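You operate a simulated robot arm through the tools that you are given. There is no shell and no other tool. Be economical: measure what you need, move in short steps, check, and stop when the job is done.

The job below is to be done with a simulated two-armed robot. You get a single attempt, and the scene is never put back.

TASK
Press the orange button to switch it on. Put the pad carton on the top of the white table away on the top of the board shelf. Fetch the tray from the packing bench top and set it on the top of the white table. Take the step block and put it on the assembly bench top. Take the blue spring from the assembly bench top and leave it in the so pail. Put one of the sleeves from the soiled table top on the front of the packing bench. Take the spacer ring from the drying rack top and put it on the front of the packing bench. Put the padlock on the top of the grey side table away on the top of the air bench. The order is free. Set down upright: pad carton, step block.
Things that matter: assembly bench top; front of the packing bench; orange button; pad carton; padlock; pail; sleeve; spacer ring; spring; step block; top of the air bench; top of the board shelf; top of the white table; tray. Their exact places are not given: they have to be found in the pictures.

Only the result counts: the job must be done as asked and must still hold three seconds after the hand-in. Knocking over, shifting, dropping, spilling or breaking anything else fails it.

THE ROBOT
Two 7-joint arms with two-finger parallel grippers on one trunk, on a base that drives. Base frame: it is fixed to the floor where the robot stands at the start and does not move with it; the origin is under the middle of the robot, x ahead of it, y to its left, z up. Readings come in mm, degrees, newtons and seconds.
The left shoulder is at the start at [20, 113, 1297], the right one opposite. With the tool pointing down near the work surface each hand reaches from about 100 to 560 mm from the robot's upright axis, wherever it stands, measured 20 degrees to its own side. Places, roughly: assembly bench top [2300, -4000, 800]; front of the packing bench (80x22 cm) [820, -3740, 800]; orange button [500, 0, 900]; pad carton [750, 250, 1000]; padlock (5x3x10 cm) [7900, -800, 900]; pail (16x16 cm) [6700, -5580, 860]; sleeve (6x6x5 cm) [-500, -3400, 900]; spacer ring (6x6x2 cm) [-2200, -2900, 900]; spring [2000, -3750, 750]; step block (6x4x8 cm) [1000, -3000, 800]; top of the air bench (176x22 cm) [4820, 4560, 900]; top of the board shelf (24x15 cm) [9500, -1520, 1720]; top of the white table [1100, 100, 900]; tray (31x20x10 cm) [1100, -2800, 800]. Payload 1.57 kg a hand.
The tool frame of a hand sits at the grasp point between the pads (the TCP): z along the fingers, y along the line on which they close. The tips reach 30 mm beyond it. The gripper opens to 80 mm. The fingers are 17 mm wide and 12 mm thick; the gripper's body (40 by 82 mm) begins 80 mm behind the TCP.
Orientation is that of the tool frame in the base frame, as a unit quaternion [x, y, z, w]. With the fingers straight down and closing along the base's y, the tool's x points along the base's -x, its y along +y and its z along -z.

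THE INTERFACE
- The arms move only by the tool jog_arm. It takes "left_rows", "right_rows" or both (then of equal length, played together; a hand with none holds still); each is a list of rows, each a list of 7 numbers: the turn, a rotation vector about the tool's x, y, z in degrees, then the shift along the tool's x, y, z in m, then the gripper command, from -1 (shut) to 1 (fully open), values between in proportion. In form: [[rx, ry, rz, tx, ty, tz, grip], ...]. A call has 1 to 12 rows; each row shifts and turns the commanded pose from where the row before left it, along the tool's axes as they then stand. Rows are played at 5 a second. More than 50 mm and 8.6 degrees between two rows, or a gripper value outside its range, and nothing of the call is played. A pose out of reach is approached as far as the arm can. The call stops where the force on the tool passes 40 N (or 10 N more than at its start, if that is more) or the arm is blocked; 0.2 s more then pass. The fingers move at their own pace (about 45 mm/s each) and stop on an object; they squeeze with about 43 N. The grip force told is the motor's: it shows also when the fingers shut on nothing. Time passes only in rows, and 0.2 s behind the last, so rows that do not move let the fingers close. It gives the time, the measured TCP pose, the force on the tool (base axes), the opening and the grip force at its end, in the units of the frame above (readings bear some noise), with the torque about the TCP (base axes, N m) and any sound that the robot's microphone picked up, and new pictures: "show" is both (left out), scene, wrist or none (wrist: the cameras of the hands that moved).
- Cameras (640 x 400 px; columns grow to the right, rows downward): "scene" is now at [87.7, 17.4, 1411.2]; the picture's right is [0.22, -0.98, 0.00], its down [-0.67, -0.15, -0.73] and it looks along [0.71, 0.16, -0.69] (base axes); focal length 273 px, centre (320, 200). "left" rides on the left gripper at [72, 7, -122] in its tool frame; the picture's right is [-0.09, 1.00, 0.00], its down [-0.84, -0.08, -0.54] and it looks along [-0.54, -0.05, 0.84] (tool axes); focal length 238 px, centre (320, 200). "right" rides on the right gripper at [72, -7, -122] in its tool frame; the picture's right is [0.09, 1.00, 0.00], its down [-0.84, 0.08, -0.54] and it looks along [-0.54, 0.05, 0.84] (tool axes); focal length 238 px, centre (320, 200).
- raise_lower(by): slides the trunk up (or, below 0, down) by that many mm; the arms and the scene camera ride with it, the base frame stays. It gives what a move gives, with no picture.
- steer(legs): drives the robot by 1 to 6 legs, each [ahead, left, turn to the left] in mm, mm and degrees, along the robot's own axes; the way and the turn of a leg run together, so that a leg with both is an arc; at most 1500 mm and 180 degrees a leg. The arms and the cameras ride along, it lands a little off, and it stops where it bumps. It gives what a move gives, and a new picture of the scene camera.
- head_to(pan, tilt): turns the head with the scene camera to pan (to the left, within 80 degrees either way) and tilt (down, from -29 to 69), counted from straight ahead of the robot. It gives what a move gives, and a new picture of the scene camera.
- locate(camera, pixels): for up to 12 pixels [column, row] of the newest picture of that camera ("zoom" is the newest enlarged one), the place [x, y, z] in the base frame of the surface seen there, good to about 2 mm. It takes no simulated time.
- inspect(camera, box): a new picture of the part [left, top, right, bottom] of that camera's present view, enlarged. It takes no simulated time.
- job_done(): hands the job in; it is judged then, once.

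Work in short steps. Measure before you move; look again where a grasp or a placing could have gone wrong, and mend it. You have 145 turns and 260 pictures in all, those below and enlarged ones among them. Open the grippers and draw the arms clear of the work before you hand the job in, unless the task says otherwise; then end with one line.

The tools are called after "Emit:" by a JSON object that holds its "name" and its "arguments". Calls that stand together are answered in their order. jog_arm: Moves the arms, as the interface text tells. Its arguments: {"type":"object","properties":{"left_rows":{"type":"array","items":{"type":"array","items":{"type":"number"}}},"right_rows":{"type":"array","items":{"type":"array","items":{"type":"number"}}},"show":{"type":"string","enum":["both","scene","wrist","none"]}},"required":[]} The other tools are called the same way: raise_lower (by) slides the trunk up or down; steer (legs) drives the base; head_to (pan, tilt) turns the head that bears the scene camera; locate (camera, pixels) gives the place of the surface under pixels of a picture; inspect (camera, box) takes an enlarged picture of a part of a camera's view; job_done () hands the job in.

At the start:

```text
t: 0.0
left_tcp_pos: [472.4, 289.5, 1171.0]
left_ee_rot: [0.0, 1.0, 0.0, -0.001]
left_force: [-1.1, -0.2, 0.5]
left_wrist_torque: [0.0, 0.03, -0.01]
left_opening: 79.9
left_grip_force: 0.2
right_tcp_pos: [447.8, -116.6, 1162.1]
right_ee_rot: [0.001, 1.0, 0.0, 0.001]
right_force: [-0.8, 0.3, -0.2]
right_wrist_torque: [0.03, -0.01, -0.02]
right_opening: 79.9
right_grip_force: 0.1
trunk travel left (down, up): [-350.0, 220.0]
robot x, y, heading: [1.9, 1.1, 0.2]
head pan, tilt: [12.7, 43.5]
```

scene: 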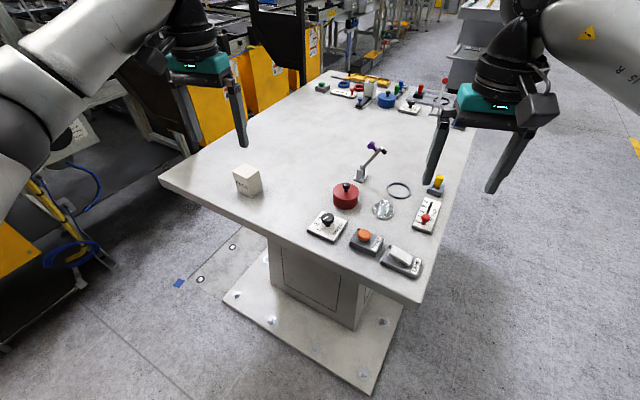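
right: 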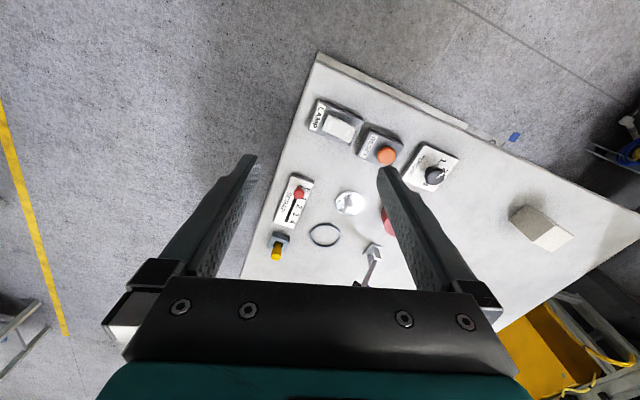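
left: 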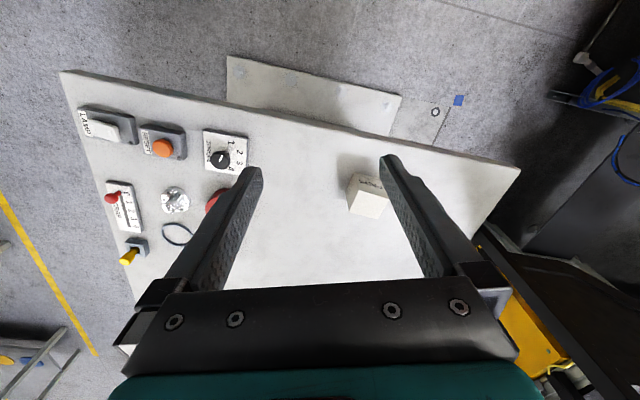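

The scene shows the orange button near (365,236) and a white carton near (247,180). I measure both.

Emit:
{"name": "locate", "arguments": {"camera": "scene", "pixels": [[365, 235], [365, 246], [245, 172], [258, 180], [240, 185], [233, 170], [259, 167], [300, 150], [370, 215]]}}

Emit:
{"name": "inspect", "arguments": {"camera": "scene", "box": [220, 150, 460, 300]}}

Emit:
{"name": "locate", "arguments": {"camera": "left", "pixels": [[163, 148], [350, 205], [387, 208], [358, 180], [382, 183]]}}

```text
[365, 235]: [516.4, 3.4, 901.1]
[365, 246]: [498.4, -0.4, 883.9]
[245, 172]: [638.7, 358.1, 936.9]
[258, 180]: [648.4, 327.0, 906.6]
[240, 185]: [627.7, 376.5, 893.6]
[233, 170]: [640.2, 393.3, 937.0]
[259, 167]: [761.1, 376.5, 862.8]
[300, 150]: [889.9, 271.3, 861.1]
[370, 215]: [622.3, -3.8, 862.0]
```

```text
2.67 times, centred on (340, 225) of scene
```

zoom: 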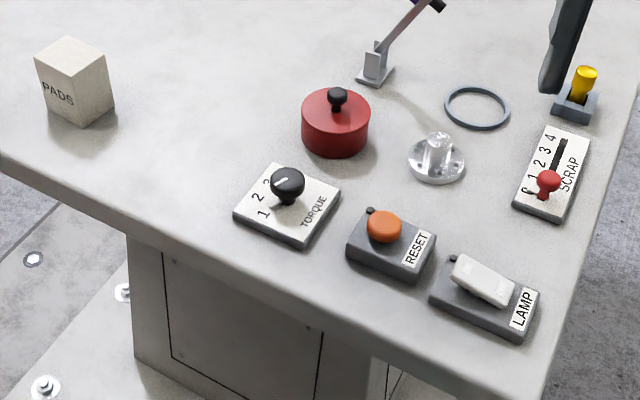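

```text
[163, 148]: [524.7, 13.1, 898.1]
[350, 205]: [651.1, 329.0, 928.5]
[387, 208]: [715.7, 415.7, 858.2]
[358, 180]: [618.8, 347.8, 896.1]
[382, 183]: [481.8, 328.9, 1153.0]
```

I get finer points on the button top and carton from the zoom.

Emit:
{"name": "locate", "arguments": {"camera": "zoom", "pixels": [[384, 224], [384, 214], [370, 226], [399, 226], [68, 42], [105, 62], [73, 74], [38, 58], [75, 110], [70, 58]]}}

```text
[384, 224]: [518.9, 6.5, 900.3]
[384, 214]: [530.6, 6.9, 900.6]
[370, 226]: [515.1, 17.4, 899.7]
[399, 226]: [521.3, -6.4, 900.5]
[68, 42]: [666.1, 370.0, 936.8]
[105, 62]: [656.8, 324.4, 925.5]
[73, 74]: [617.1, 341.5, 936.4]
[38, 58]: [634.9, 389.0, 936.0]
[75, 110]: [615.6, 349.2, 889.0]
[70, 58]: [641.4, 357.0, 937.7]
```

Button centre is about (519, 6, 900). I bring the right hand, shut, above it (tips 20 mm over the top); and the left hand meanwhile above the carton, turned about 20°.

Emit:
{"name": "jog_arm", "arguments": {"right_rows": [[0, 0, 0, -0.014, 0.025, 0, -1], [0, 0, 0, -0.014, 0.025, 0.03, -1], [0, 0, 0, -0.014, 0.025, 0.04, -1], [0, 0, 0, -0.014, 0.025, 0.04, -1], [0, 0, 0, -0.015, 0.0226, 0.04, -1], [0, 0, 0, 0, 0, 0.04, -1], [0, 0, 0, 0, 0, 0.02, -1]], "left_rows": [[0, 0, 7, -0.03, 0.01, 0, 1], [0, 0, 7, -0.03, 0.01, 0, 1], [0, 0, 6.6, -0.03, 0.01, 0, 1], [0, 0, 0, -0.03, 0, 0, 1], [0, 0, 0, -0.03, 0, 0, 1], [0, 0, 0, 0, 0, 0.04, 1], [0, 0, 0, 0, 0, 0.04, 1]]}}

```text
t: 1.6
left_tcp_pos: [567.0, 303.5, 1089.1]
left_ee_rot: [0.179, 0.984, -0.001, -0.002]
left_force: [0.0, 0.3, 0.9]
left_wrist_torque: [0.01, 0.03, 0.01]
left_opening: 79.8
left_grip_force: 0.0
left hand out of reach, approached as far as the arm can: row 3, 4, 5, 6, 7
right_tcp_pos: [515.9, 6.1, 953.4]
right_ee_rot: [-0.001, 1.0, 0.0, 0.001]
right_force: [0.3, -0.6, 0.4]
right_wrist_torque: [0.01, 0.0, -0.01]
right_opening: 0.0
right_grip_force: 21.4
trunk travel left (down, up): [-350.0, 220.0]
robot x, y, heading: [-0.5, 1.1, 0.1]
head pan, tilt: [12.7, 43.5]
```

scene: 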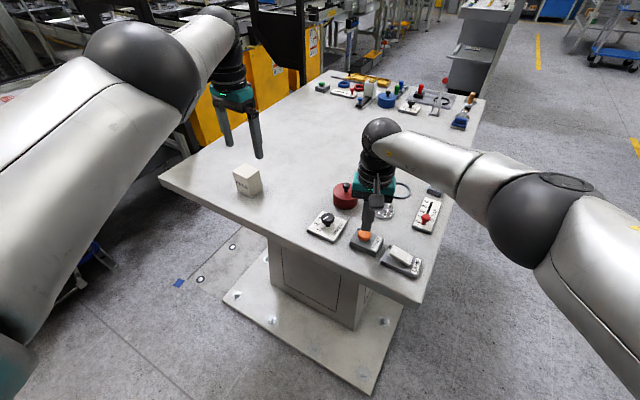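
right: 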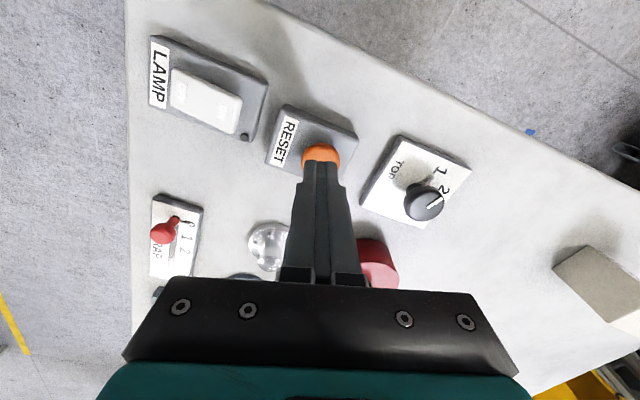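
left: 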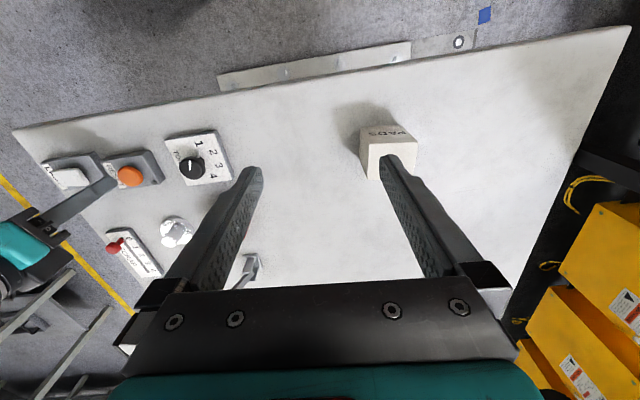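

Finger tips are at z≈923 over the button. I press down in small rows, the force stop guarding.

Emit:
{"name": "jog_arm", "arguments": {"right_rows": [[0, 0, 0, -0.002, 0, 0.012, -1], [0, 0, 0, 0, 0, 0.008, -1], [0, 0, 0, 0, 0, 0.003, -1], [0, 0, 0, 0, 0, 0.003, -1], [0, 0, 0, 0, 0, 0.003, -1], [0, 0, 0, 0, 0, 0.003, -1], [0, 0, 0, 0, 0, 0.003, -1]], "show": "wrist"}}

```text
t: 3.2
left_tcp_pos: [564.6, 300.0, 1092.0]
left_ee_rot: [0.178, 0.984, 0.0, 0.001]
left_force: [-0.1, 0.3, 0.8]
left_wrist_torque: [0.01, -0.02, -0.02]
left_opening: 79.9
left_grip_force: 0.1
right_tcp_pos: [520.6, 4.2, 921.2]
right_ee_rot: [0.0, 1.0, 0.0, 0.002]
right_force: [-2.6, -5.3, 23.3]
right_wrist_torque: [-0.13, -0.03, 0.0]
right_opening: 0.0
right_grip_force: 21.2
trunk travel left (down, up): [-350.0, 220.0]
robot x, y, heading: [-0.5, 0.2, 0.1]
head pan, tilt: [12.7, 43.5]
heard: click
```

right: 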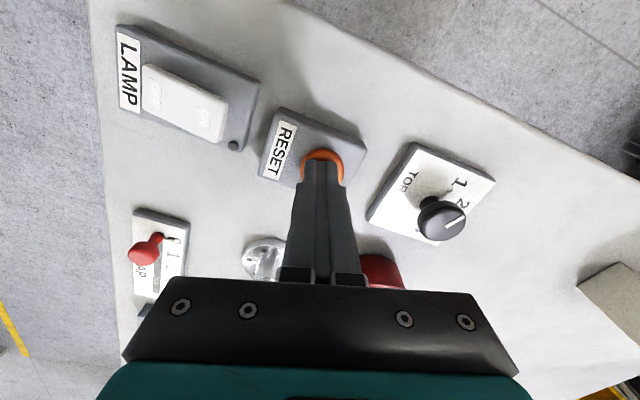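

Heard a click at 23 N. I lift off and look at the button and its indicator.

Emit:
{"name": "jog_arm", "arguments": {"right_rows": [[0, 0, 0, 0, 0, -0.03, -1], [0, 0, 0, 0, 0, -0.05, -1], [0, 0, 0, 0.0, -0.03, -0.05, -1], [0, 0, 0, 0.02, -0.05, -0.05, 1], [0, 0, 0, 0.02, -0.05, -0.03, 1]], "show": "none"}}

Emit:
{"name": "inspect", "arguments": {"camera": "scene", "box": [220, 150, 460, 300]}}

```text
refused: row 3 steps farther than a row can; nothing moved
```

```text
2.67 times, centred on (340, 225) of scene
```

zoom: 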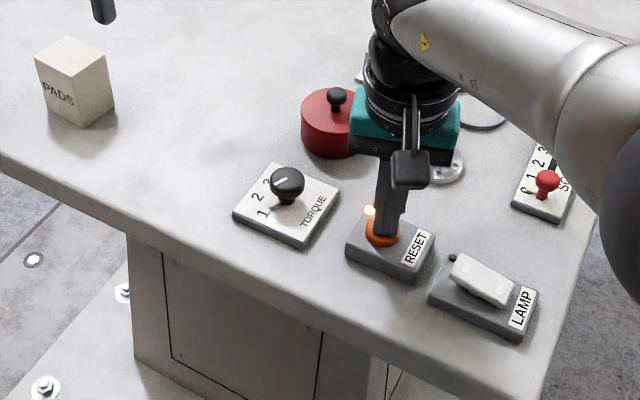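

The indicator is lit. I lift the right hand away in shorter rows.

Emit:
{"name": "jog_arm", "arguments": {"right_rows": [[0, 0, 0, 0, 0, -0.03, -1], [0, 0, 0, 0, 0, -0.045, -1], [0, 0, 0, 0, 0, -0.045, -1], [0, 0, 0, 0.02, -0.03, -0.03, -1], [0, 0, 0, 0.02, -0.03, -0.03, 1], [0, 0, 0, 0.02, -0.03, -0.03, 1]], "show": "none"}}

Emit:
{"name": "inspect", "arguments": {"camera": "scene", "box": [220, 150, 460, 300]}}

```text
t: 4.6
left_tcp_pos: [566.4, 299.4, 1090.1]
left_ee_rot: [0.178, 0.984, 0.0, 0.0]
left_force: [0.6, -0.2, 0.5]
left_wrist_torque: [0.01, 0.02, -0.01]
left_opening: 79.9
left_grip_force: 0.1
right_tcp_pos: [460.8, -85.0, 1127.2]
right_ee_rot: [0.0, 1.0, -0.001, -0.001]
right_force: [-1.7, 0.8, 0.4]
right_wrist_torque: [0.02, 0.0, 0.01]
right_opening: 49.7
right_grip_force: 0.0
trunk travel left (down, up): [-350.0, 220.0]
robot x, y, heading: [1.6, -1.6, -0.1]
head pan, tilt: [12.7, 43.5]
```

```text
2.67 times, centred on (340, 225) of scene
```

zoom: 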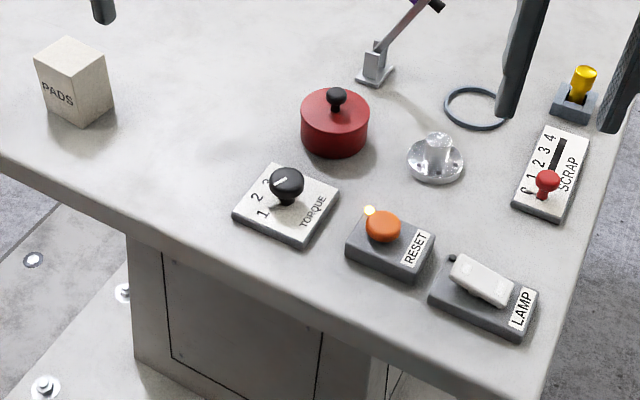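

Button is on. Now the carton at (645,357): it's too far; measure the table's near edge before driving closer.

Emit:
{"name": "locate", "arguments": {"camera": "scene", "pixels": [[163, 181], [290, 240], [413, 302], [225, 295], [370, 392], [270, 255]]}}

Emit:
{"name": "head_to", "arguments": {"pan": 60, "tilt": 40}}

```text
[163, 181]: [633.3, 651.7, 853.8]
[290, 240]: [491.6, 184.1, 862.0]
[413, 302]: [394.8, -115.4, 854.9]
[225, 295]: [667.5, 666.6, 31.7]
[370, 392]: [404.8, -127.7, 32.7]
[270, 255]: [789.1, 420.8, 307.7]
```

```text
t: 5.8
left_tcp_pos: [568.7, 300.9, 1090.2]
left_ee_rot: [0.178, 0.984, -0.001, -0.001]
left_force: [0.7, -0.6, -0.8]
left_wrist_torque: [0.02, 0.01, 0.03]
left_opening: 80.1
left_grip_force: 0.1
right_tcp_pos: [461.5, -83.2, 1127.2]
right_ee_rot: [-0.001, 1.0, 0.0, 0.0]
right_force: [0.0, -0.6, 0.6]
right_wrist_torque: [0.0, 0.02, 0.0]
right_opening: 80.2
right_grip_force: 0.1
trunk travel left (down, up): [-350.0, 220.0]
robot x, y, heading: [0.4, 0.0, -0.1]
head pan, tilt: [60.0, 40.0]
```

scene: 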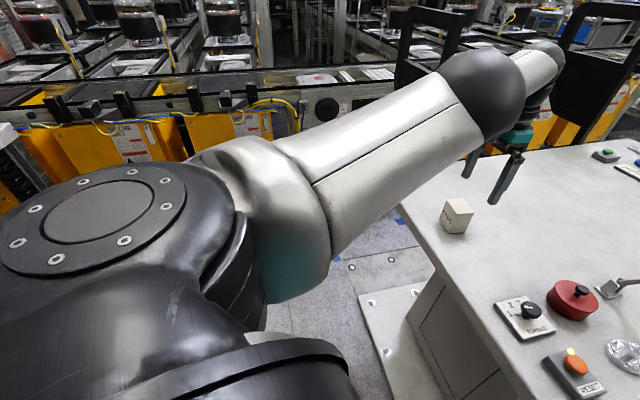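

I turn to face the table squarely (-17°), then slide left about 380 mm along its edge.

Emit:
{"name": "steer", "arguments": {"legs": [[0, 0, -17], [25, 380, 0]]}}

Emit:
{"name": "head_to", "arguments": {"pan": 15, "tilt": 45}}

```text
t: 9.1
left_tcp_pos: [768.3, 467.2, 1089.7]
left_ee_rot: [0.324, 0.946, -0.001, -0.001]
left_force: [-0.1, -0.1, 0.0]
left_wrist_torque: [-0.02, 0.01, -0.01]
left_opening: 80.0
left_grip_force: 0.1
right_tcp_pos: [551.7, 130.6, 1126.8]
right_ee_rot: [0.151, 0.989, -0.001, -0.001]
right_force: [0.1, -0.5, 0.1]
right_wrist_torque: [0.02, 0.02, 0.0]
right_opening: 79.9
right_grip_force: 0.0
trunk travel left (down, up): [-350.0, 220.0]
robot x, y, heading: [134.0, 353.4, -17.5]
head pan, tilt: [60.0, 40.0]
```

scene: 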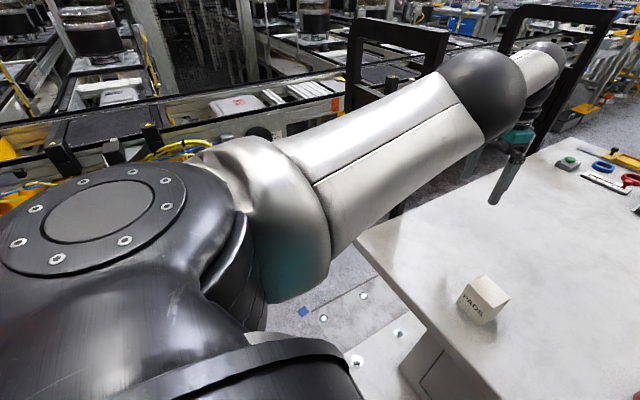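

```text
t: 10.2
left_tcp_pos: [767.0, 467.0, 1090.0]
left_ee_rot: [0.324, 0.946, 0.0, -0.001]
left_force: [0.5, -0.2, -0.2]
left_wrist_torque: [0.0, 0.01, -0.02]
left_opening: 80.1
left_grip_force: 0.1
right_tcp_pos: [551.3, 131.5, 1126.8]
right_ee_rot: [0.151, 0.988, 0.0, 0.001]
right_force: [0.0, 0.3, -0.4]
right_wrist_torque: [0.02, 0.0, 0.01]
right_opening: 80.0
right_grip_force: 0.0
trunk travel left (down, up): [-350.0, 220.0]
robot x, y, heading: [135.7, 347.9, -17.4]
head pan, tilt: [15.0, 45.0]
```

scene: 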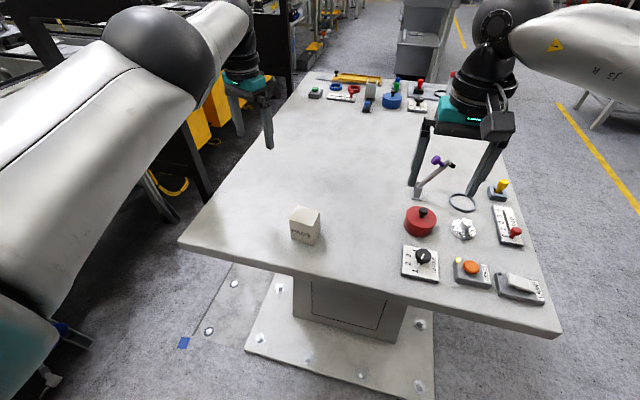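

Good position. I measure the carton again.

Emit:
{"name": "inspect", "arguments": {"camera": "scene", "box": [265, 190, 345, 250]}}

Emit:
{"name": "locate", "arguments": {"camera": "scene", "pixels": [[306, 218], [299, 207], [293, 219], [310, 223], [319, 211], [318, 225], [306, 214]]}}

```text
6.67 times, centred on (305, 220) of scene
```

zoom: 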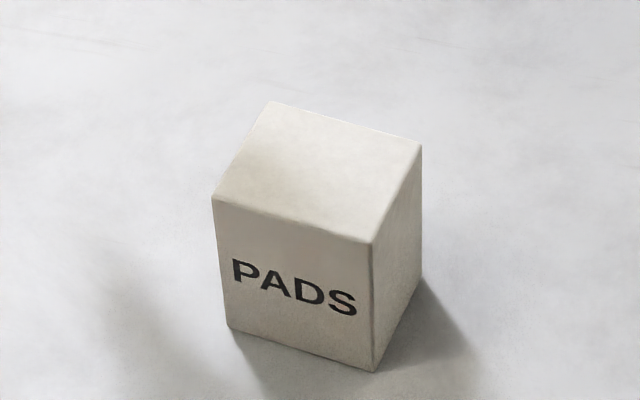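

```text
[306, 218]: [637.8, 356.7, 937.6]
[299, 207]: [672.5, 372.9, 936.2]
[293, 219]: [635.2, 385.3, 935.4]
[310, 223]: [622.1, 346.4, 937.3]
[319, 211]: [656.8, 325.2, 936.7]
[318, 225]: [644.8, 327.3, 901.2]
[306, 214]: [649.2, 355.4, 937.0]
```

Emit:
{"name": "locate", "arguments": {"camera": "zoom", "pixels": [[270, 105], [418, 146], [370, 240], [216, 198], [318, 170]]}}

```text
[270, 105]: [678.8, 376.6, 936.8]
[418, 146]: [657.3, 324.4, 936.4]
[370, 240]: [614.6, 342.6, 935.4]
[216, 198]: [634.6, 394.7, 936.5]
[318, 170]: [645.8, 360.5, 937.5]
```

Carton centre (646,360), the 56 mm side lies at 69°. I turn the left hand by -16.8° and move it over the carton.

Emit:
{"name": "jog_arm", "arguments": {"left_rows": [[0, 0, -8.4, 0, 0, 0, 1], [0, 0, -8.4, 0, 0, 0, 1], [0, 0, 0, 0.0186, -0.0359, 0, 1], [0, 0, 0, 0.0186, -0.0359, 0, 1], [0, 0, 0, 0.0186, -0.0359, 0, 1], [0, 0, 0, 0.0186, -0.0359, 0, 1], [0, 0, 0, 0, 0, 0.04, 1], [0, 0, 0, 0, 0, 0.03, 1]], "show": "wrist"}}

```text
t: 12.0
left_tcp_pos: [738.1, 336.8, 1018.9]
left_ee_rot: [0.184, 0.983, 0.001, -0.001]
left_force: [0.4, -0.7, -0.4]
left_wrist_torque: [0.01, -0.03, 0.0]
left_opening: 79.9
left_grip_force: 0.1
left hand out of reach, approached as far as the arm can: row 3, 4, 5, 6
right_tcp_pos: [552.1, 130.9, 1127.3]
right_ee_rot: [0.151, 0.989, 0.001, 0.0]
right_force: [-0.3, 0.0, -0.5]
right_wrist_torque: [0.02, 0.0, 0.04]
right_opening: 80.1
right_grip_force: 0.1
trunk travel left (down, up): [-350.0, 220.0]
robot x, y, heading: [133.7, 351.0, -17.5]
head pan, tilt: [15.0, 45.0]
```

left: 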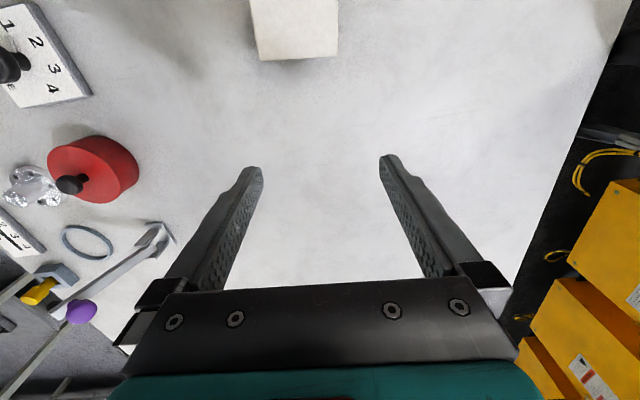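

The hand is at (738,337); target (646,360), so I shift 94 mm along tool x and -12 along y.

Emit:
{"name": "jog_arm", "arguments": {"left_rows": [[0, 0, 0, 0.047, -0.006, 0, 1], [0, 0, 0, 0.047, -0.006, 0, 1], [0, 0, 0, 0, 0, 0.02, 1], [0, 0, 0, 0, 0, 0, 1]], "show": "wrist"}}

```text
t: 13.0
left_tcp_pos: [735.3, 337.0, 997.5]
left_ee_rot: [0.183, 0.983, -0.001, -0.001]
left_force: [-0.3, -0.2, -0.3]
left_wrist_torque: [-0.01, 0.0, 0.01]
left_opening: 79.8
left_grip_force: 0.0
left hand out of reach, approached as far as the arm can: row 1, 2
right_tcp_pos: [552.3, 131.5, 1126.9]
right_ee_rot: [0.15, 0.989, 0.0, 0.0]
right_force: [0.3, 0.1, 0.3]
right_wrist_torque: [0.02, 0.02, 0.02]
right_opening: 80.2
right_grip_force: 0.0
trunk travel left (down, up): [-350.0, 220.0]
robot x, y, heading: [132.7, 346.0, -17.5]
head pan, tilt: [15.0, 45.0]
```

left: 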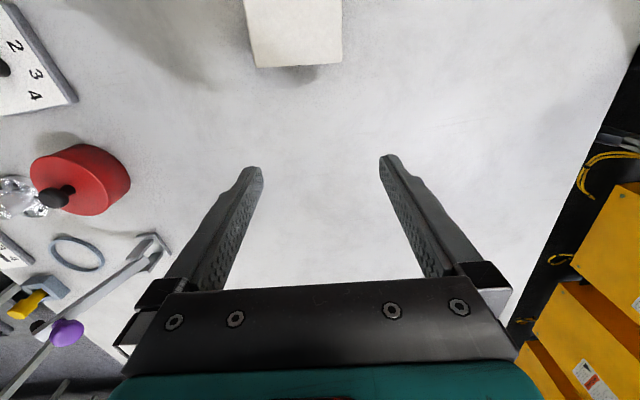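

The hand refuses to come inward along tool x. I try a single inward row together with a lift, and look at the arm.

Emit:
{"name": "jog_arm", "arguments": {"left_rows": [[0, 0, 0, 0, 0, -0.04, 1], [0, 0, 0, 0, 0, -0.04, 1], [0, 0, 0, 0.03, 0, -0.03, 1], [0, 0, 0, 0.03, 0, 0, 1]], "show": "scene"}}

```text
t: 14.0
left_tcp_pos: [677.6, 358.0, 1106.0]
left_ee_rot: [0.183, 0.983, 0.001, -0.002]
left_force: [0.0, 0.1, -0.2]
left_wrist_torque: [0.01, -0.01, -0.02]
left_opening: 80.0
left_grip_force: 0.1
right_tcp_pos: [550.5, 130.6, 1126.9]
right_ee_rot: [0.151, 0.988, -0.001, 0.001]
right_force: [-0.3, 0.7, 0.4]
right_wrist_torque: [0.0, 0.01, -0.02]
right_opening: 80.1
right_grip_force: 0.1
trunk travel left (down, up): [-350.0, 220.0]
robot x, y, heading: [135.8, 347.6, -17.4]
head pan, tilt: [15.0, 45.0]
```

scene: 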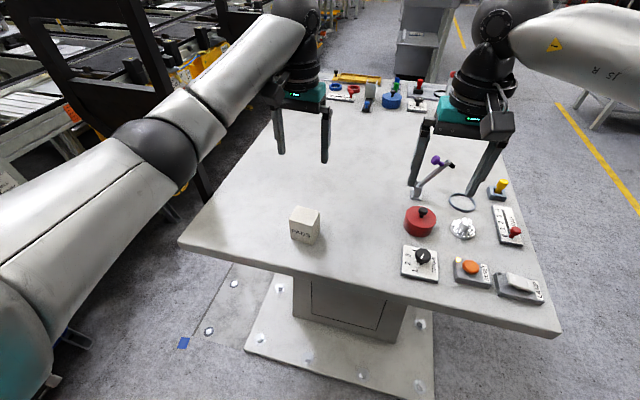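

It moves now. I finish the inward shift (30, -10 mm) and descend to a height just over the carton.

Emit:
{"name": "jog_arm", "arguments": {"left_rows": [[0, 0, 0, 0.03, -0.01, 0, 1], [0, 0, 0, 0, 0, 0.04, 1], [0, 0, 0, 0, 0, 0.04, 1], [0, 0, 0, 0, 0, 0.04, 1]], "show": "wrist"}}

```text
t: 15.0
left_tcp_pos: [651.4, 357.5, 986.7]
left_ee_rot: [0.183, 0.983, 0.0, -0.002]
left_force: [1.1, 0.3, -0.9]
left_wrist_torque: [-0.01, 0.03, -0.02]
left_opening: 80.1
left_grip_force: 0.0
right_tcp_pos: [551.1, 132.1, 1127.0]
right_ee_rot: [0.152, 0.988, 0.0, 0.0]
right_force: [-0.1, 0.6, 0.1]
right_wrist_torque: [0.02, 0.01, 0.0]
right_opening: 80.0
right_grip_force: 0.0
trunk travel left (down, up): [-350.0, 220.0]
robot x, y, heading: [133.1, 350.0, -17.3]
head pan, tilt: [15.0, 45.0]
```

left: 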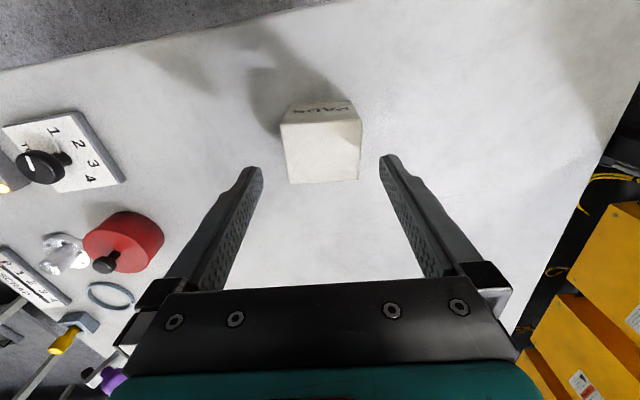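

Aligned (carton between the tips at (322,150)). I descend 80 mm and close.

Emit:
{"name": "jog_arm", "arguments": {"left_rows": [[0, 0, 0, 0.004, 0, 0.03, 1], [0, 0, 0, 0, 0, 0.03, 1], [0, 0, 0, 0, 0, 0.022, 1], [0, 0, 0, 0, 0, 0, -1], [0, 0, 0, 0, 0, 0, -1], [0, 0, 0, 0, 0, 0, -1], [0, 0, 0, 0, 0, 0, -1]], "show": "wrist"}}

```text
t: 16.6
left_tcp_pos: [645.9, 359.3, 904.3]
left_ee_rot: [0.184, 0.983, 0.0, -0.001]
left_force: [-0.7, -0.1, -0.5]
left_wrist_torque: [-0.01, -0.04, 0.01]
left_opening: 59.6
left_grip_force: 39.5
right_tcp_pos: [551.5, 131.6, 1126.7]
right_ee_rot: [0.151, 0.989, 0.0, 0.0]
right_force: [-0.1, -0.3, 0.5]
right_wrist_torque: [0.04, 0.01, 0.03]
right_opening: 79.9
right_grip_force: 0.0
trunk travel left (down, up): [-350.0, 220.0]
robot x, y, heading: [138.8, 348.0, -17.7]
head pan, tilt: [15.0, 45.0]
```

left: 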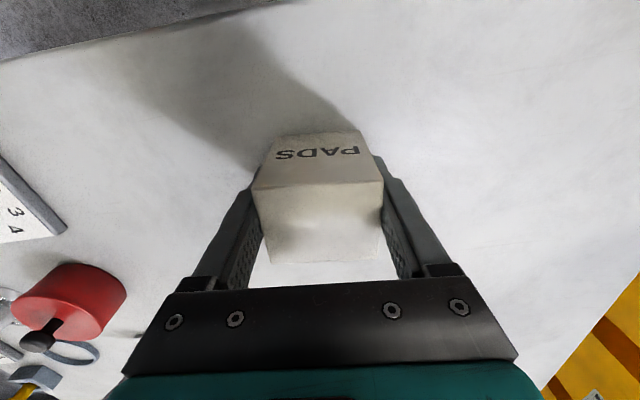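

Gripped (59.6 mm). I lift it and draw both arms in.

Emit:
{"name": "jog_arm", "arguments": {"left_rows": [[0, 0, 0, 0, 0, -0.03, -1], [0, 0, 0, 0, 0, -0.04, -1], [0, 0, 0, 0, 0, -0.04, -1], [0, 0, 0, 0, 0, -0.04, -1], [0, 0, 0, 0.03, 0, -0.03, -1], [0, 0, 0, 0.04, 0, 0, -1], [0, 0, 0, 0.04, 0, 0, -1], [0, 0, 0, 0.04, 0, 0, -1], [0, 0, 0, 0.04, 0, 0, -1]], "show": "none"}}

Emit:
{"name": "head_to", "arguments": {"pan": 0, "tilt": 10}}

Emit:
{"name": "head_to", "arguments": {"pan": -70, "tilt": 15}}

```text
t: 18.6
left_tcp_pos: [467.6, 427.6, 1084.1]
left_ee_rot: [0.183, 0.983, -0.001, -0.002]
left_force: [-0.1, 0.0, -1.0]
left_wrist_torque: [-0.01, 0.01, 0.0]
left_opening: 59.7
left_grip_force: 43.1
right_tcp_pos: [551.3, 132.1, 1128.5]
right_ee_rot: [0.15, 0.989, 0.001, 0.001]
right_force: [0.5, -0.1, -0.3]
right_wrist_torque: [-0.02, 0.01, -0.02]
right_opening: 79.8
right_grip_force: 0.0
trunk travel left (down, up): [-350.0, 220.0]
robot x, y, heading: [133.3, 348.3, -17.4]
head pan, tilt: [15.0, 45.0]
```

```text
t: 19.6
left_tcp_pos: [469.5, 426.6, 1084.1]
left_ee_rot: [0.182, 0.983, 0.0, -0.002]
left_force: [0.6, -0.7, -0.8]
left_wrist_torque: [0.0, 0.04, 0.0]
left_opening: 59.6
left_grip_force: 43.0
right_tcp_pos: [551.6, 131.3, 1125.8]
right_ee_rot: [0.152, 0.988, 0.0, 0.001]
right_force: [0.4, 0.3, 0.4]
right_wrist_torque: [-0.01, 0.02, 0.02]
right_opening: 79.9
right_grip_force: 0.0
trunk travel left (down, up): [-350.0, 220.0]
robot x, y, heading: [136.0, 350.1, -17.3]
head pan, tilt: [0.0, 10.0]
```

scene: 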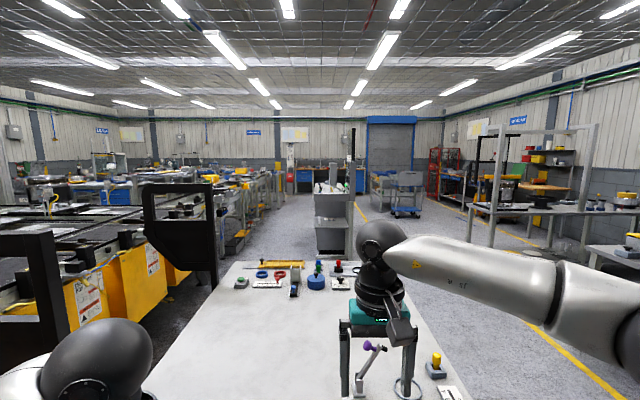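

```text
t: 21.1
left_tcp_pos: [469.6, 427.5, 1083.8]
left_ee_rot: [0.183, 0.983, -0.001, -0.002]
left_force: [-0.6, 0.0, -0.9]
left_wrist_torque: [0.04, 0.01, 0.0]
left_opening: 59.8
left_grip_force: 42.8
right_tcp_pos: [551.6, 131.3, 1128.3]
right_ee_rot: [0.151, 0.989, 0.0, -0.001]
right_force: [-0.1, 0.0, 0.7]
right_wrist_torque: [0.03, 0.02, 0.0]
right_opening: 80.2
right_grip_force: 0.1
trunk travel left (down, up): [-350.0, 220.0]
robot x, y, heading: [139.2, 350.5, -17.3]
head pan, tilt: [-70.0, 15.0]
```

scene: 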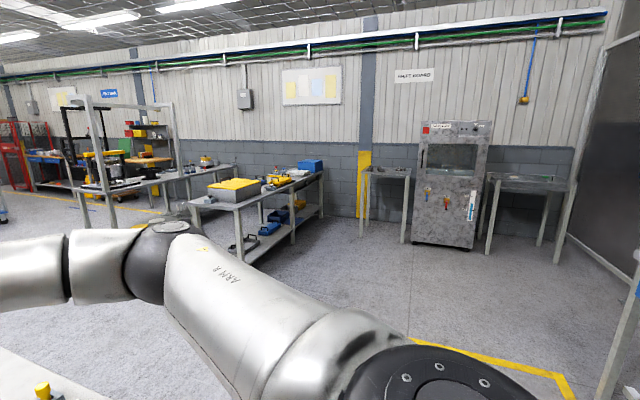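

The floor to the right is open. I back off from the table, straighten up and slide right into the aisle, with the head looking ahead.

Emit:
{"name": "steer", "arguments": {"legs": [[-300, 0, 0], [0, 0, 17.4], [0, -1500, 0]]}}

Emit:
{"name": "head_to", "arguments": {"pan": 0, "tilt": 15}}

```text
t: 30.9
left_tcp_pos: [161.4, -826.6, 1083.5]
left_ee_rot: [0.021, 1.0, 0.0, -0.002]
left_force: [0.3, -0.2, -1.2]
left_wrist_torque: [-0.06, -0.01, 0.0]
left_opening: 59.5
left_grip_force: 43.4
right_tcp_pos: [334.9, -1081.9, 1127.0]
right_ee_rot: [-0.013, 1.0, 0.0, 0.0]
right_force: [0.5, -1.2, -0.6]
right_wrist_torque: [-0.02, -0.03, -0.01]
right_opening: 79.6
right_grip_force: 0.1
trunk travel left (down, up): [-350.0, 220.0]
robot x, y, heading: [-127.3, -1007.8, 1.6]
head pan, tilt: [-70.0, 15.0]
```

scene: 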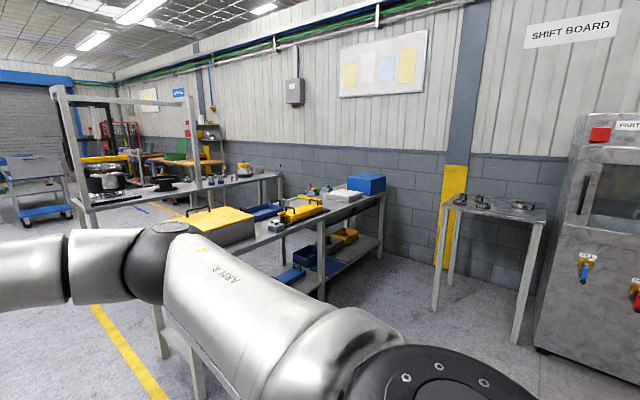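

```text
t: 32.4
left_tcp_pos: [162.5, -826.9, 1083.4]
left_ee_rot: [0.02, 1.0, -0.001, -0.002]
left_force: [-0.5, 0.0, -1.8]
left_wrist_torque: [-0.03, 0.01, 0.04]
left_opening: 59.7
left_grip_force: 43.4
right_tcp_pos: [335.3, -1081.8, 1127.3]
right_ee_rot: [-0.012, 1.0, -0.001, 0.0]
right_force: [0.1, 0.1, -1.2]
right_wrist_torque: [-0.01, 0.0, 0.0]
right_opening: 80.0
right_grip_force: 0.0
trunk travel left (down, up): [-350.0, 220.0]
robot x, y, heading: [-128.2, -1008.7, 1.4]
head pan, tilt: [0.0, 15.0]
```

scene: 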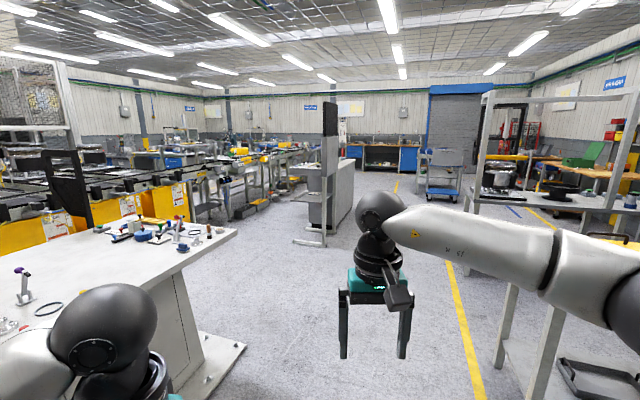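

Check the clear corridor: the stand in the middle, the bench legs at right, the aisle beyond.

Emit:
{"name": "locate", "arguments": {"camera": "scene", "pixels": [[298, 241], [330, 232], [350, 210], [500, 365], [465, 355], [400, 215], [435, 197], [235, 350], [240, 235], [575, 250], [385, 160]]}}

Emit:
{"name": "inspect", "arguments": {"camera": "scene", "box": [290, 90, 530, 240]}}

```text
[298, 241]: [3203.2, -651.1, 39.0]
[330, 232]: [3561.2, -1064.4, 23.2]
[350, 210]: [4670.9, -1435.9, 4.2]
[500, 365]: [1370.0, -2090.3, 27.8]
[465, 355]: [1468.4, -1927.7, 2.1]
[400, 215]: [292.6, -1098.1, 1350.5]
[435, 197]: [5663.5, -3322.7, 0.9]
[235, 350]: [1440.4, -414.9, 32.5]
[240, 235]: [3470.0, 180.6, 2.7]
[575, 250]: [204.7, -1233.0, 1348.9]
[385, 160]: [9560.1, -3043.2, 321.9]
```

```text
2.67 times, centred on (410, 165) of scene
```

zoom: 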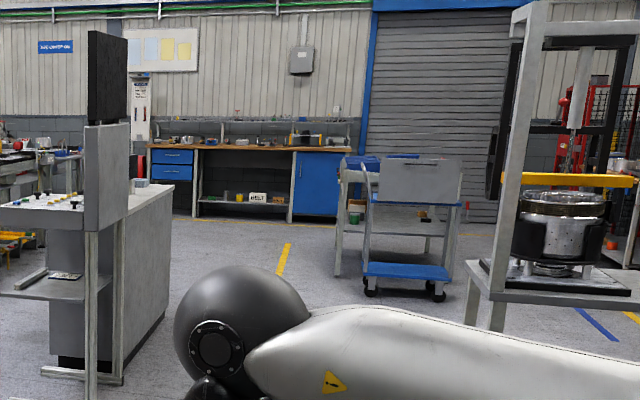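

I take the lane y≈-1600 forward, to about x=4300.

Emit:
{"name": "steer", "arguments": {"legs": [[0, -600, -1.4], [1500, 0, 0], [1500, -50, 0], [1500, -100, 0]]}}

```text
refused: leg 3 is longer than a leg can be; nothing moved
```

Emit:
{"name": "steer", "arguments": {"legs": [[0, -600, -1.4], [1500, 0, 0], [1490, -50, 0], [1490, -100, 0]]}}

```text
t: 57.1
left_tcp_pos: [4731.6, -1400.4, 1082.7]
left_ee_rot: [-0.003, 1.0, -0.001, -0.002]
left_force: [0.1, 0.2, -1.8]
left_wrist_torque: [0.01, -0.01, 0.0]
left_opening: 59.4
left_grip_force: 43.5
right_tcp_pos: [4916.6, -1645.2, 1127.5]
right_ee_rot: [-0.038, 0.999, 0.0, 0.0]
right_force: [0.3, 0.2, 0.1]
right_wrist_torque: [-0.03, -0.02, 0.02]
right_opening: 80.1
right_grip_force: 0.0
trunk travel left (down, up): [-350.0, 220.0]
robot x, y, heading: [4449.6, -1596.4, 4.3]
head pan, tilt: [0.0, 15.0]
stopped in leg 4: the robot was blocked; the commanded pose is now the measured one
```

scene: 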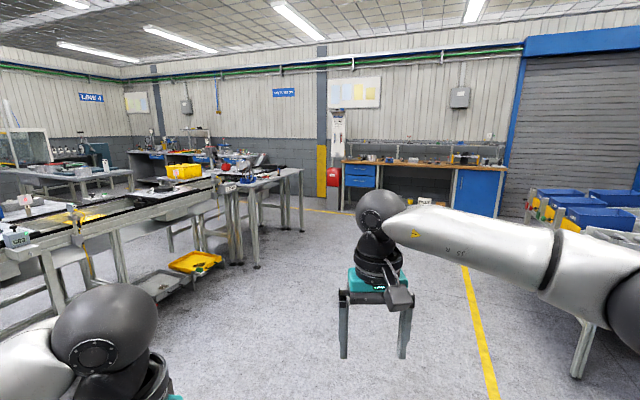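

Blocked at (4450,-1596). I look left and right to see what was touched.

Emit:
{"name": "head_to", "arguments": {"pan": 75, "tilt": 45}}

Emit:
{"name": "head_to", "arguments": {"pan": -60, "tilt": 45}}

```text
t: 58.6
left_tcp_pos: [4730.2, -1400.0, 1083.7]
left_ee_rot: [-0.005, 1.0, -0.001, -0.001]
left_force: [-0.3, 0.5, -1.0]
left_wrist_torque: [0.0, 0.0, -0.01]
left_opening: 59.6
left_grip_force: 43.3
right_tcp_pos: [4917.7, -1644.4, 1128.2]
right_ee_rot: [-0.038, 0.999, -0.001, 0.001]
right_force: [0.5, -0.2, -0.3]
right_wrist_torque: [0.0, 0.02, 0.0]
right_opening: 80.2
right_grip_force: 0.0
trunk travel left (down, up): [-350.0, 220.0]
robot x, y, heading: [4451.7, -1597.1, 4.4]
head pan, tilt: [75.0, 45.0]
```

scene: 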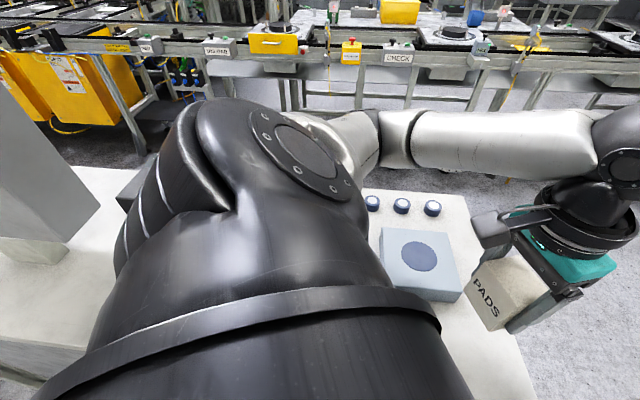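

```text
t: 60.8
left_tcp_pos: [4730.6, -1399.7, 1083.1]
left_ee_rot: [-0.004, 1.0, -0.001, -0.001]
left_force: [-0.8, 0.5, -1.5]
left_wrist_torque: [0.01, 0.0, 0.03]
left_opening: 59.3
left_grip_force: 43.7
right_tcp_pos: [4917.5, -1644.3, 1126.9]
right_ee_rot: [-0.038, 0.999, 0.0, 0.0]
right_force: [0.6, 0.7, -0.6]
right_wrist_torque: [-0.01, 0.0, 0.01]
right_opening: 80.1
right_grip_force: 0.2
trunk travel left (down, up): [-350.0, 220.0]
robot x, y, heading: [4447.9, -1594.9, 4.1]
head pan, tilt: [-60.0, 45.0]
```

scene: 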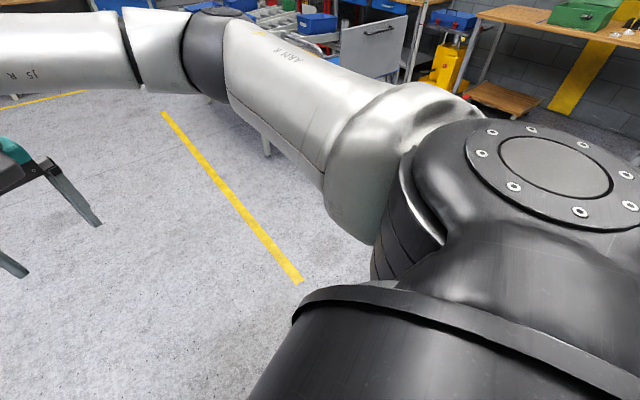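

The base brushed the console on the left; nothing toppled. I slide right 450 mm, straighten, then go on.

Emit:
{"name": "steer", "arguments": {"legs": [[0, -450, 0], [0, 0, -4.3], [1500, 0, 0]]}}

Emit:
{"name": "head_to", "arguments": {"pan": 0, "tilt": 12}}

```text
t: 71.0
left_tcp_pos: [6276.2, -1855.4, 1083.1]
left_ee_rot: [0.021, 1.0, -0.001, -0.001]
left_force: [0.0, -0.7, -1.7]
left_wrist_torque: [0.01, 0.0, 0.01]
left_opening: 59.6
left_grip_force: 42.8
right_tcp_pos: [6452.4, -2108.1, 1127.1]
right_ee_rot: [-0.013, 1.0, 0.0, 0.001]
right_force: [0.3, -0.3, -0.1]
right_wrist_torque: [0.01, 0.0, -0.01]
right_opening: 79.9
right_grip_force: 0.0
trunk travel left (down, up): [-350.0, 220.0]
robot x, y, heading: [5983.3, -2033.9, 1.2]
head pan, tilt: [-60.0, 45.0]
```

scene: 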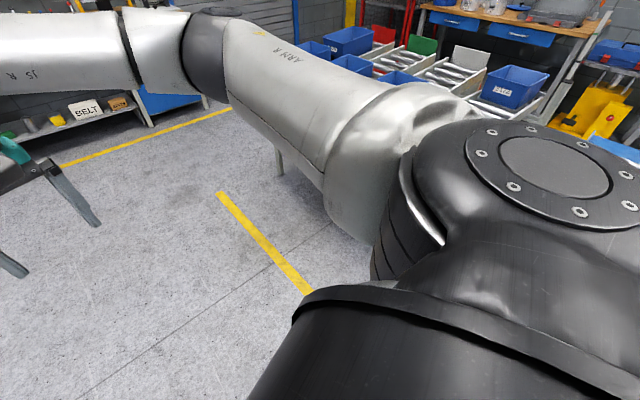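

```text
t: 72.3
left_tcp_pos: [6278.3, -1854.8, 1083.5]
left_ee_rot: [0.02, 1.0, -0.001, -0.002]
left_force: [0.5, 0.4, -1.7]
left_wrist_torque: [-0.01, 0.01, -0.04]
left_opening: 59.6
left_grip_force: 43.0
right_tcp_pos: [6450.4, -2108.3, 1126.8]
right_ee_rot: [-0.012, 1.0, 0.0, 0.0]
right_force: [0.7, -0.5, -0.2]
right_wrist_torque: [0.01, -0.03, 0.04]
right_opening: 79.6
right_grip_force: 0.1
trunk travel left (down, up): [-350.0, 220.0]
robot x, y, heading: [5989.4, -2035.9, 1.4]
head pan, tilt: [0.0, 12.0]
```

scene: 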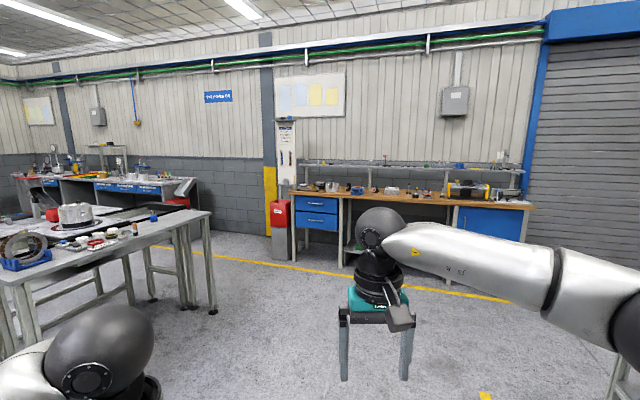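

The white stand at (287,150) should be the board shelf; the table at left likely the grey side table. I zoom on both.

Emit:
{"name": "inspect", "arguments": {"camera": "scene", "box": [240, 100, 360, 175]}}

Emit:
{"name": "locate", "arguments": {"camera": "scene", "pixels": [[286, 119], [286, 160], [296, 262], [278, 262], [340, 268], [210, 312], [118, 236], [197, 211]]}}

Emit:
{"name": "inspect", "arguments": {"camera": "scene", "box": [0, 170, 240, 320]}}

```text
5.33 times, centred on (300, 138) of scene
```

zoom: 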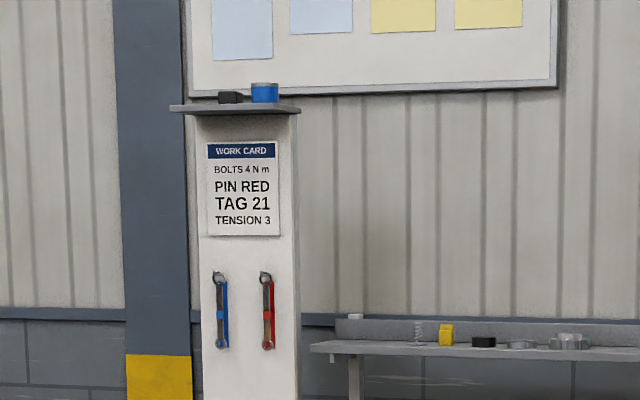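

```text
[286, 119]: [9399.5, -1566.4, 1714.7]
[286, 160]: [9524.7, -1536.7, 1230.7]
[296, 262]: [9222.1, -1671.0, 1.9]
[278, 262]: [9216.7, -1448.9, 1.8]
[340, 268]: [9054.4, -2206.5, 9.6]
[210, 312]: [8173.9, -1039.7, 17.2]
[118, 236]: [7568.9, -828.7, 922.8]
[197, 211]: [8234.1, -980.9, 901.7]
```

```text
2.67 times, centred on (120, 245) of scene
```

zoom: 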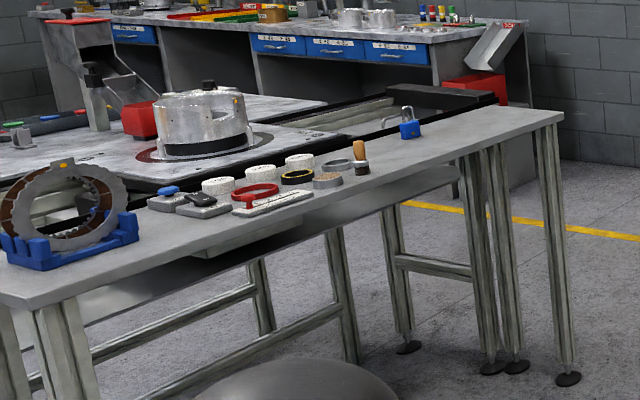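

The padlock is at (408,125) in that zoom on the grey table. I drive nearer to the shelf, staying clear of the grey table.

Emit:
{"name": "steer", "arguments": {"legs": [[1490, 0, -1.4], [700, 150, 0]]}}

Emit:
{"name": "head_to", "arguments": {"pan": 15, "tilt": 15}}

```text
t: 83.2
left_tcp_pos: [8483.1, -1797.6, 1083.6]
left_ee_rot: [0.065, 0.998, -0.001, -0.002]
left_force: [-0.6, 0.8, -1.8]
left_wrist_torque: [0.03, 0.02, 0.0]
left_opening: 59.2
left_grip_force: 42.8
right_tcp_pos: [8632.9, -2066.0, 1126.4]
right_ee_rot: [0.033, 0.999, 0.0, 0.0]
right_force: [1.0, -0.5, -0.4]
right_wrist_torque: [0.0, 0.02, -0.01]
right_opening: 79.9
right_grip_force: 0.1
trunk travel left (down, up): [-350.0, 220.0]
robot x, y, heading: [8177.2, -1953.4, -3.9]
head pan, tilt: [0.0, 12.0]
```

scene: 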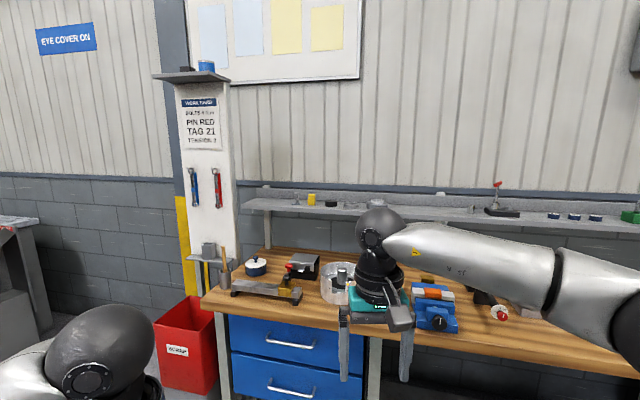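

```text
t: 84.0
left_tcp_pos: [8483.5, -1799.0, 1082.8]
left_ee_rot: [0.065, 0.998, -0.001, -0.002]
left_force: [-0.9, -0.3, -2.0]
left_wrist_torque: [0.0, 0.03, -0.01]
left_opening: 59.5
left_grip_force: 42.4
right_tcp_pos: [8632.8, -2066.6, 1127.3]
right_ee_rot: [0.033, 0.999, 0.0, 0.001]
right_force: [-0.1, 0.1, 0.2]
right_wrist_torque: [0.01, -0.01, 0.04]
right_opening: 80.1
right_grip_force: 0.0
trunk travel left (down, up): [-350.0, 220.0]
robot x, y, heading: [8176.7, -1952.8, -3.8]
head pan, tilt: [15.0, 15.0]
```

scene: 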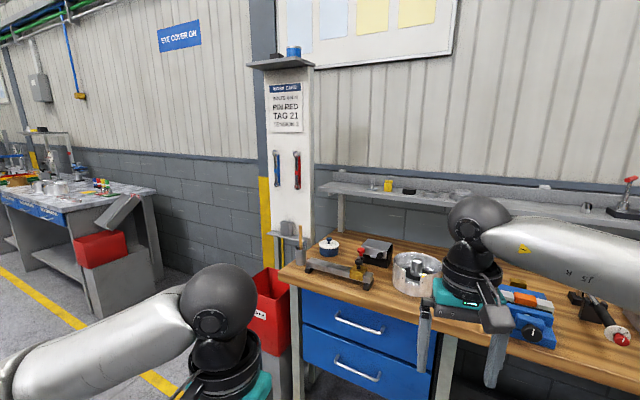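

I raise the trunk fully (needed for the 1717 mm shelf) and measure the shelf edges, bin and bench corner.

Emit:
{"name": "raise_lower", "arguments": {"by": 220}}

Emit:
{"name": "head_to", "arguments": {"pan": 15, "tilt": 18}}

```text
t: 86.3
left_tcp_pos: [8483.3, -1797.9, 1303.3]
left_ee_rot: [0.065, 0.998, -0.001, -0.002]
left_force: [0.1, 0.1, -1.6]
left_wrist_torque: [0.01, 0.01, 0.02]
left_opening: 59.7
left_grip_force: 43.5
right_tcp_pos: [8633.9, -2067.2, 1347.2]
right_ee_rot: [0.032, 0.999, 0.0, 0.0]
right_force: [0.2, 0.3, 0.2]
right_wrist_torque: [-0.01, 0.01, -0.01]
right_opening: 80.2
right_grip_force: 0.1
trunk travel left (down, up): [-570.0, 0.0]
robot x, y, heading: [8178.1, -1952.8, -4.0]
head pan, tilt: [15.0, 15.0]
```

```text
t: 86.9
left_tcp_pos: [8482.9, -1797.6, 1302.5]
left_ee_rot: [0.066, 0.998, -0.001, -0.002]
left_force: [-0.2, 0.1, -1.9]
left_wrist_torque: [-0.04, 0.01, 0.02]
left_opening: 59.8
left_grip_force: 43.0
right_tcp_pos: [8633.2, -2066.2, 1347.8]
right_ee_rot: [0.033, 0.999, 0.0, 0.0]
right_force: [0.9, 0.0, -1.0]
right_wrist_torque: [0.01, -0.01, 0.0]
right_opening: 79.9
right_grip_force: 0.1
trunk travel left (down, up): [-570.0, 0.0]
robot x, y, heading: [8176.9, -1953.7, -3.6]
head pan, tilt: [15.0, 18.0]
```

scene: 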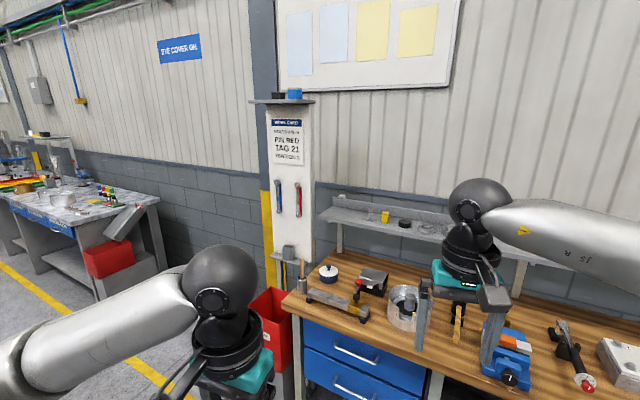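

Emit:
{"name": "inspect", "arguments": {"camera": "scene", "box": [242, 82, 322, 132]}}

Emit:
{"name": "locate", "arguments": {"camera": "scene", "pixels": [[251, 103], [312, 103], [274, 95], [295, 93], [284, 305], [277, 330], [250, 303], [270, 287], [375, 350], [290, 200]]}}

```text
8.00 times, centred on (282, 107) of scene
```

zoom: 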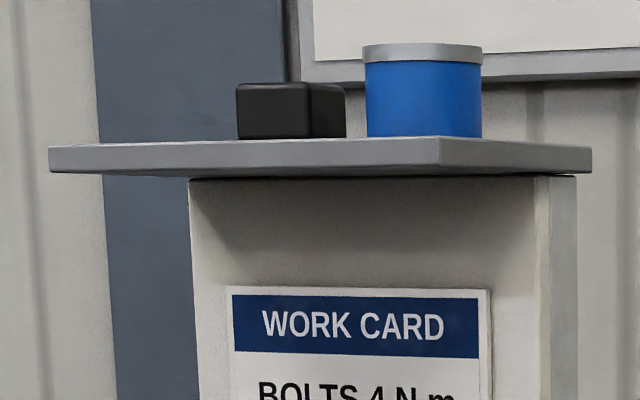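

```text
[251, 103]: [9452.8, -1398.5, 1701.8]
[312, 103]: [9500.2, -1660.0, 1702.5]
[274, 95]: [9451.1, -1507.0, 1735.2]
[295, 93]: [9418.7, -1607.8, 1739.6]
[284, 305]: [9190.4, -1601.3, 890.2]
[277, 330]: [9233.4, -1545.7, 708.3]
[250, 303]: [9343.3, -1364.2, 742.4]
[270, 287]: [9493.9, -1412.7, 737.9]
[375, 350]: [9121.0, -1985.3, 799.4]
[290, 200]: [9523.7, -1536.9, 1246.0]
```

Emit:
{"name": "locate", "arguments": {"camera": "zoom", "pixels": [[56, 158], [432, 152], [445, 152], [585, 158], [270, 110], [335, 110], [245, 110], [380, 110], [470, 110], [425, 105]]}}

```text
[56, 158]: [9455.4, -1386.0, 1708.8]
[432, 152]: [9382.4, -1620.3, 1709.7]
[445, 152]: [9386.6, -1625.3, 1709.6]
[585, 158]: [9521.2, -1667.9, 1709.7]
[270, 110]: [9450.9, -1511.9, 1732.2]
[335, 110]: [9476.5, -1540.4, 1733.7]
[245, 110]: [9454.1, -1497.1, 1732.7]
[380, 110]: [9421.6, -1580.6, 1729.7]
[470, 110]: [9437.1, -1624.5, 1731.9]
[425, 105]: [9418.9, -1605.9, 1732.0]
```

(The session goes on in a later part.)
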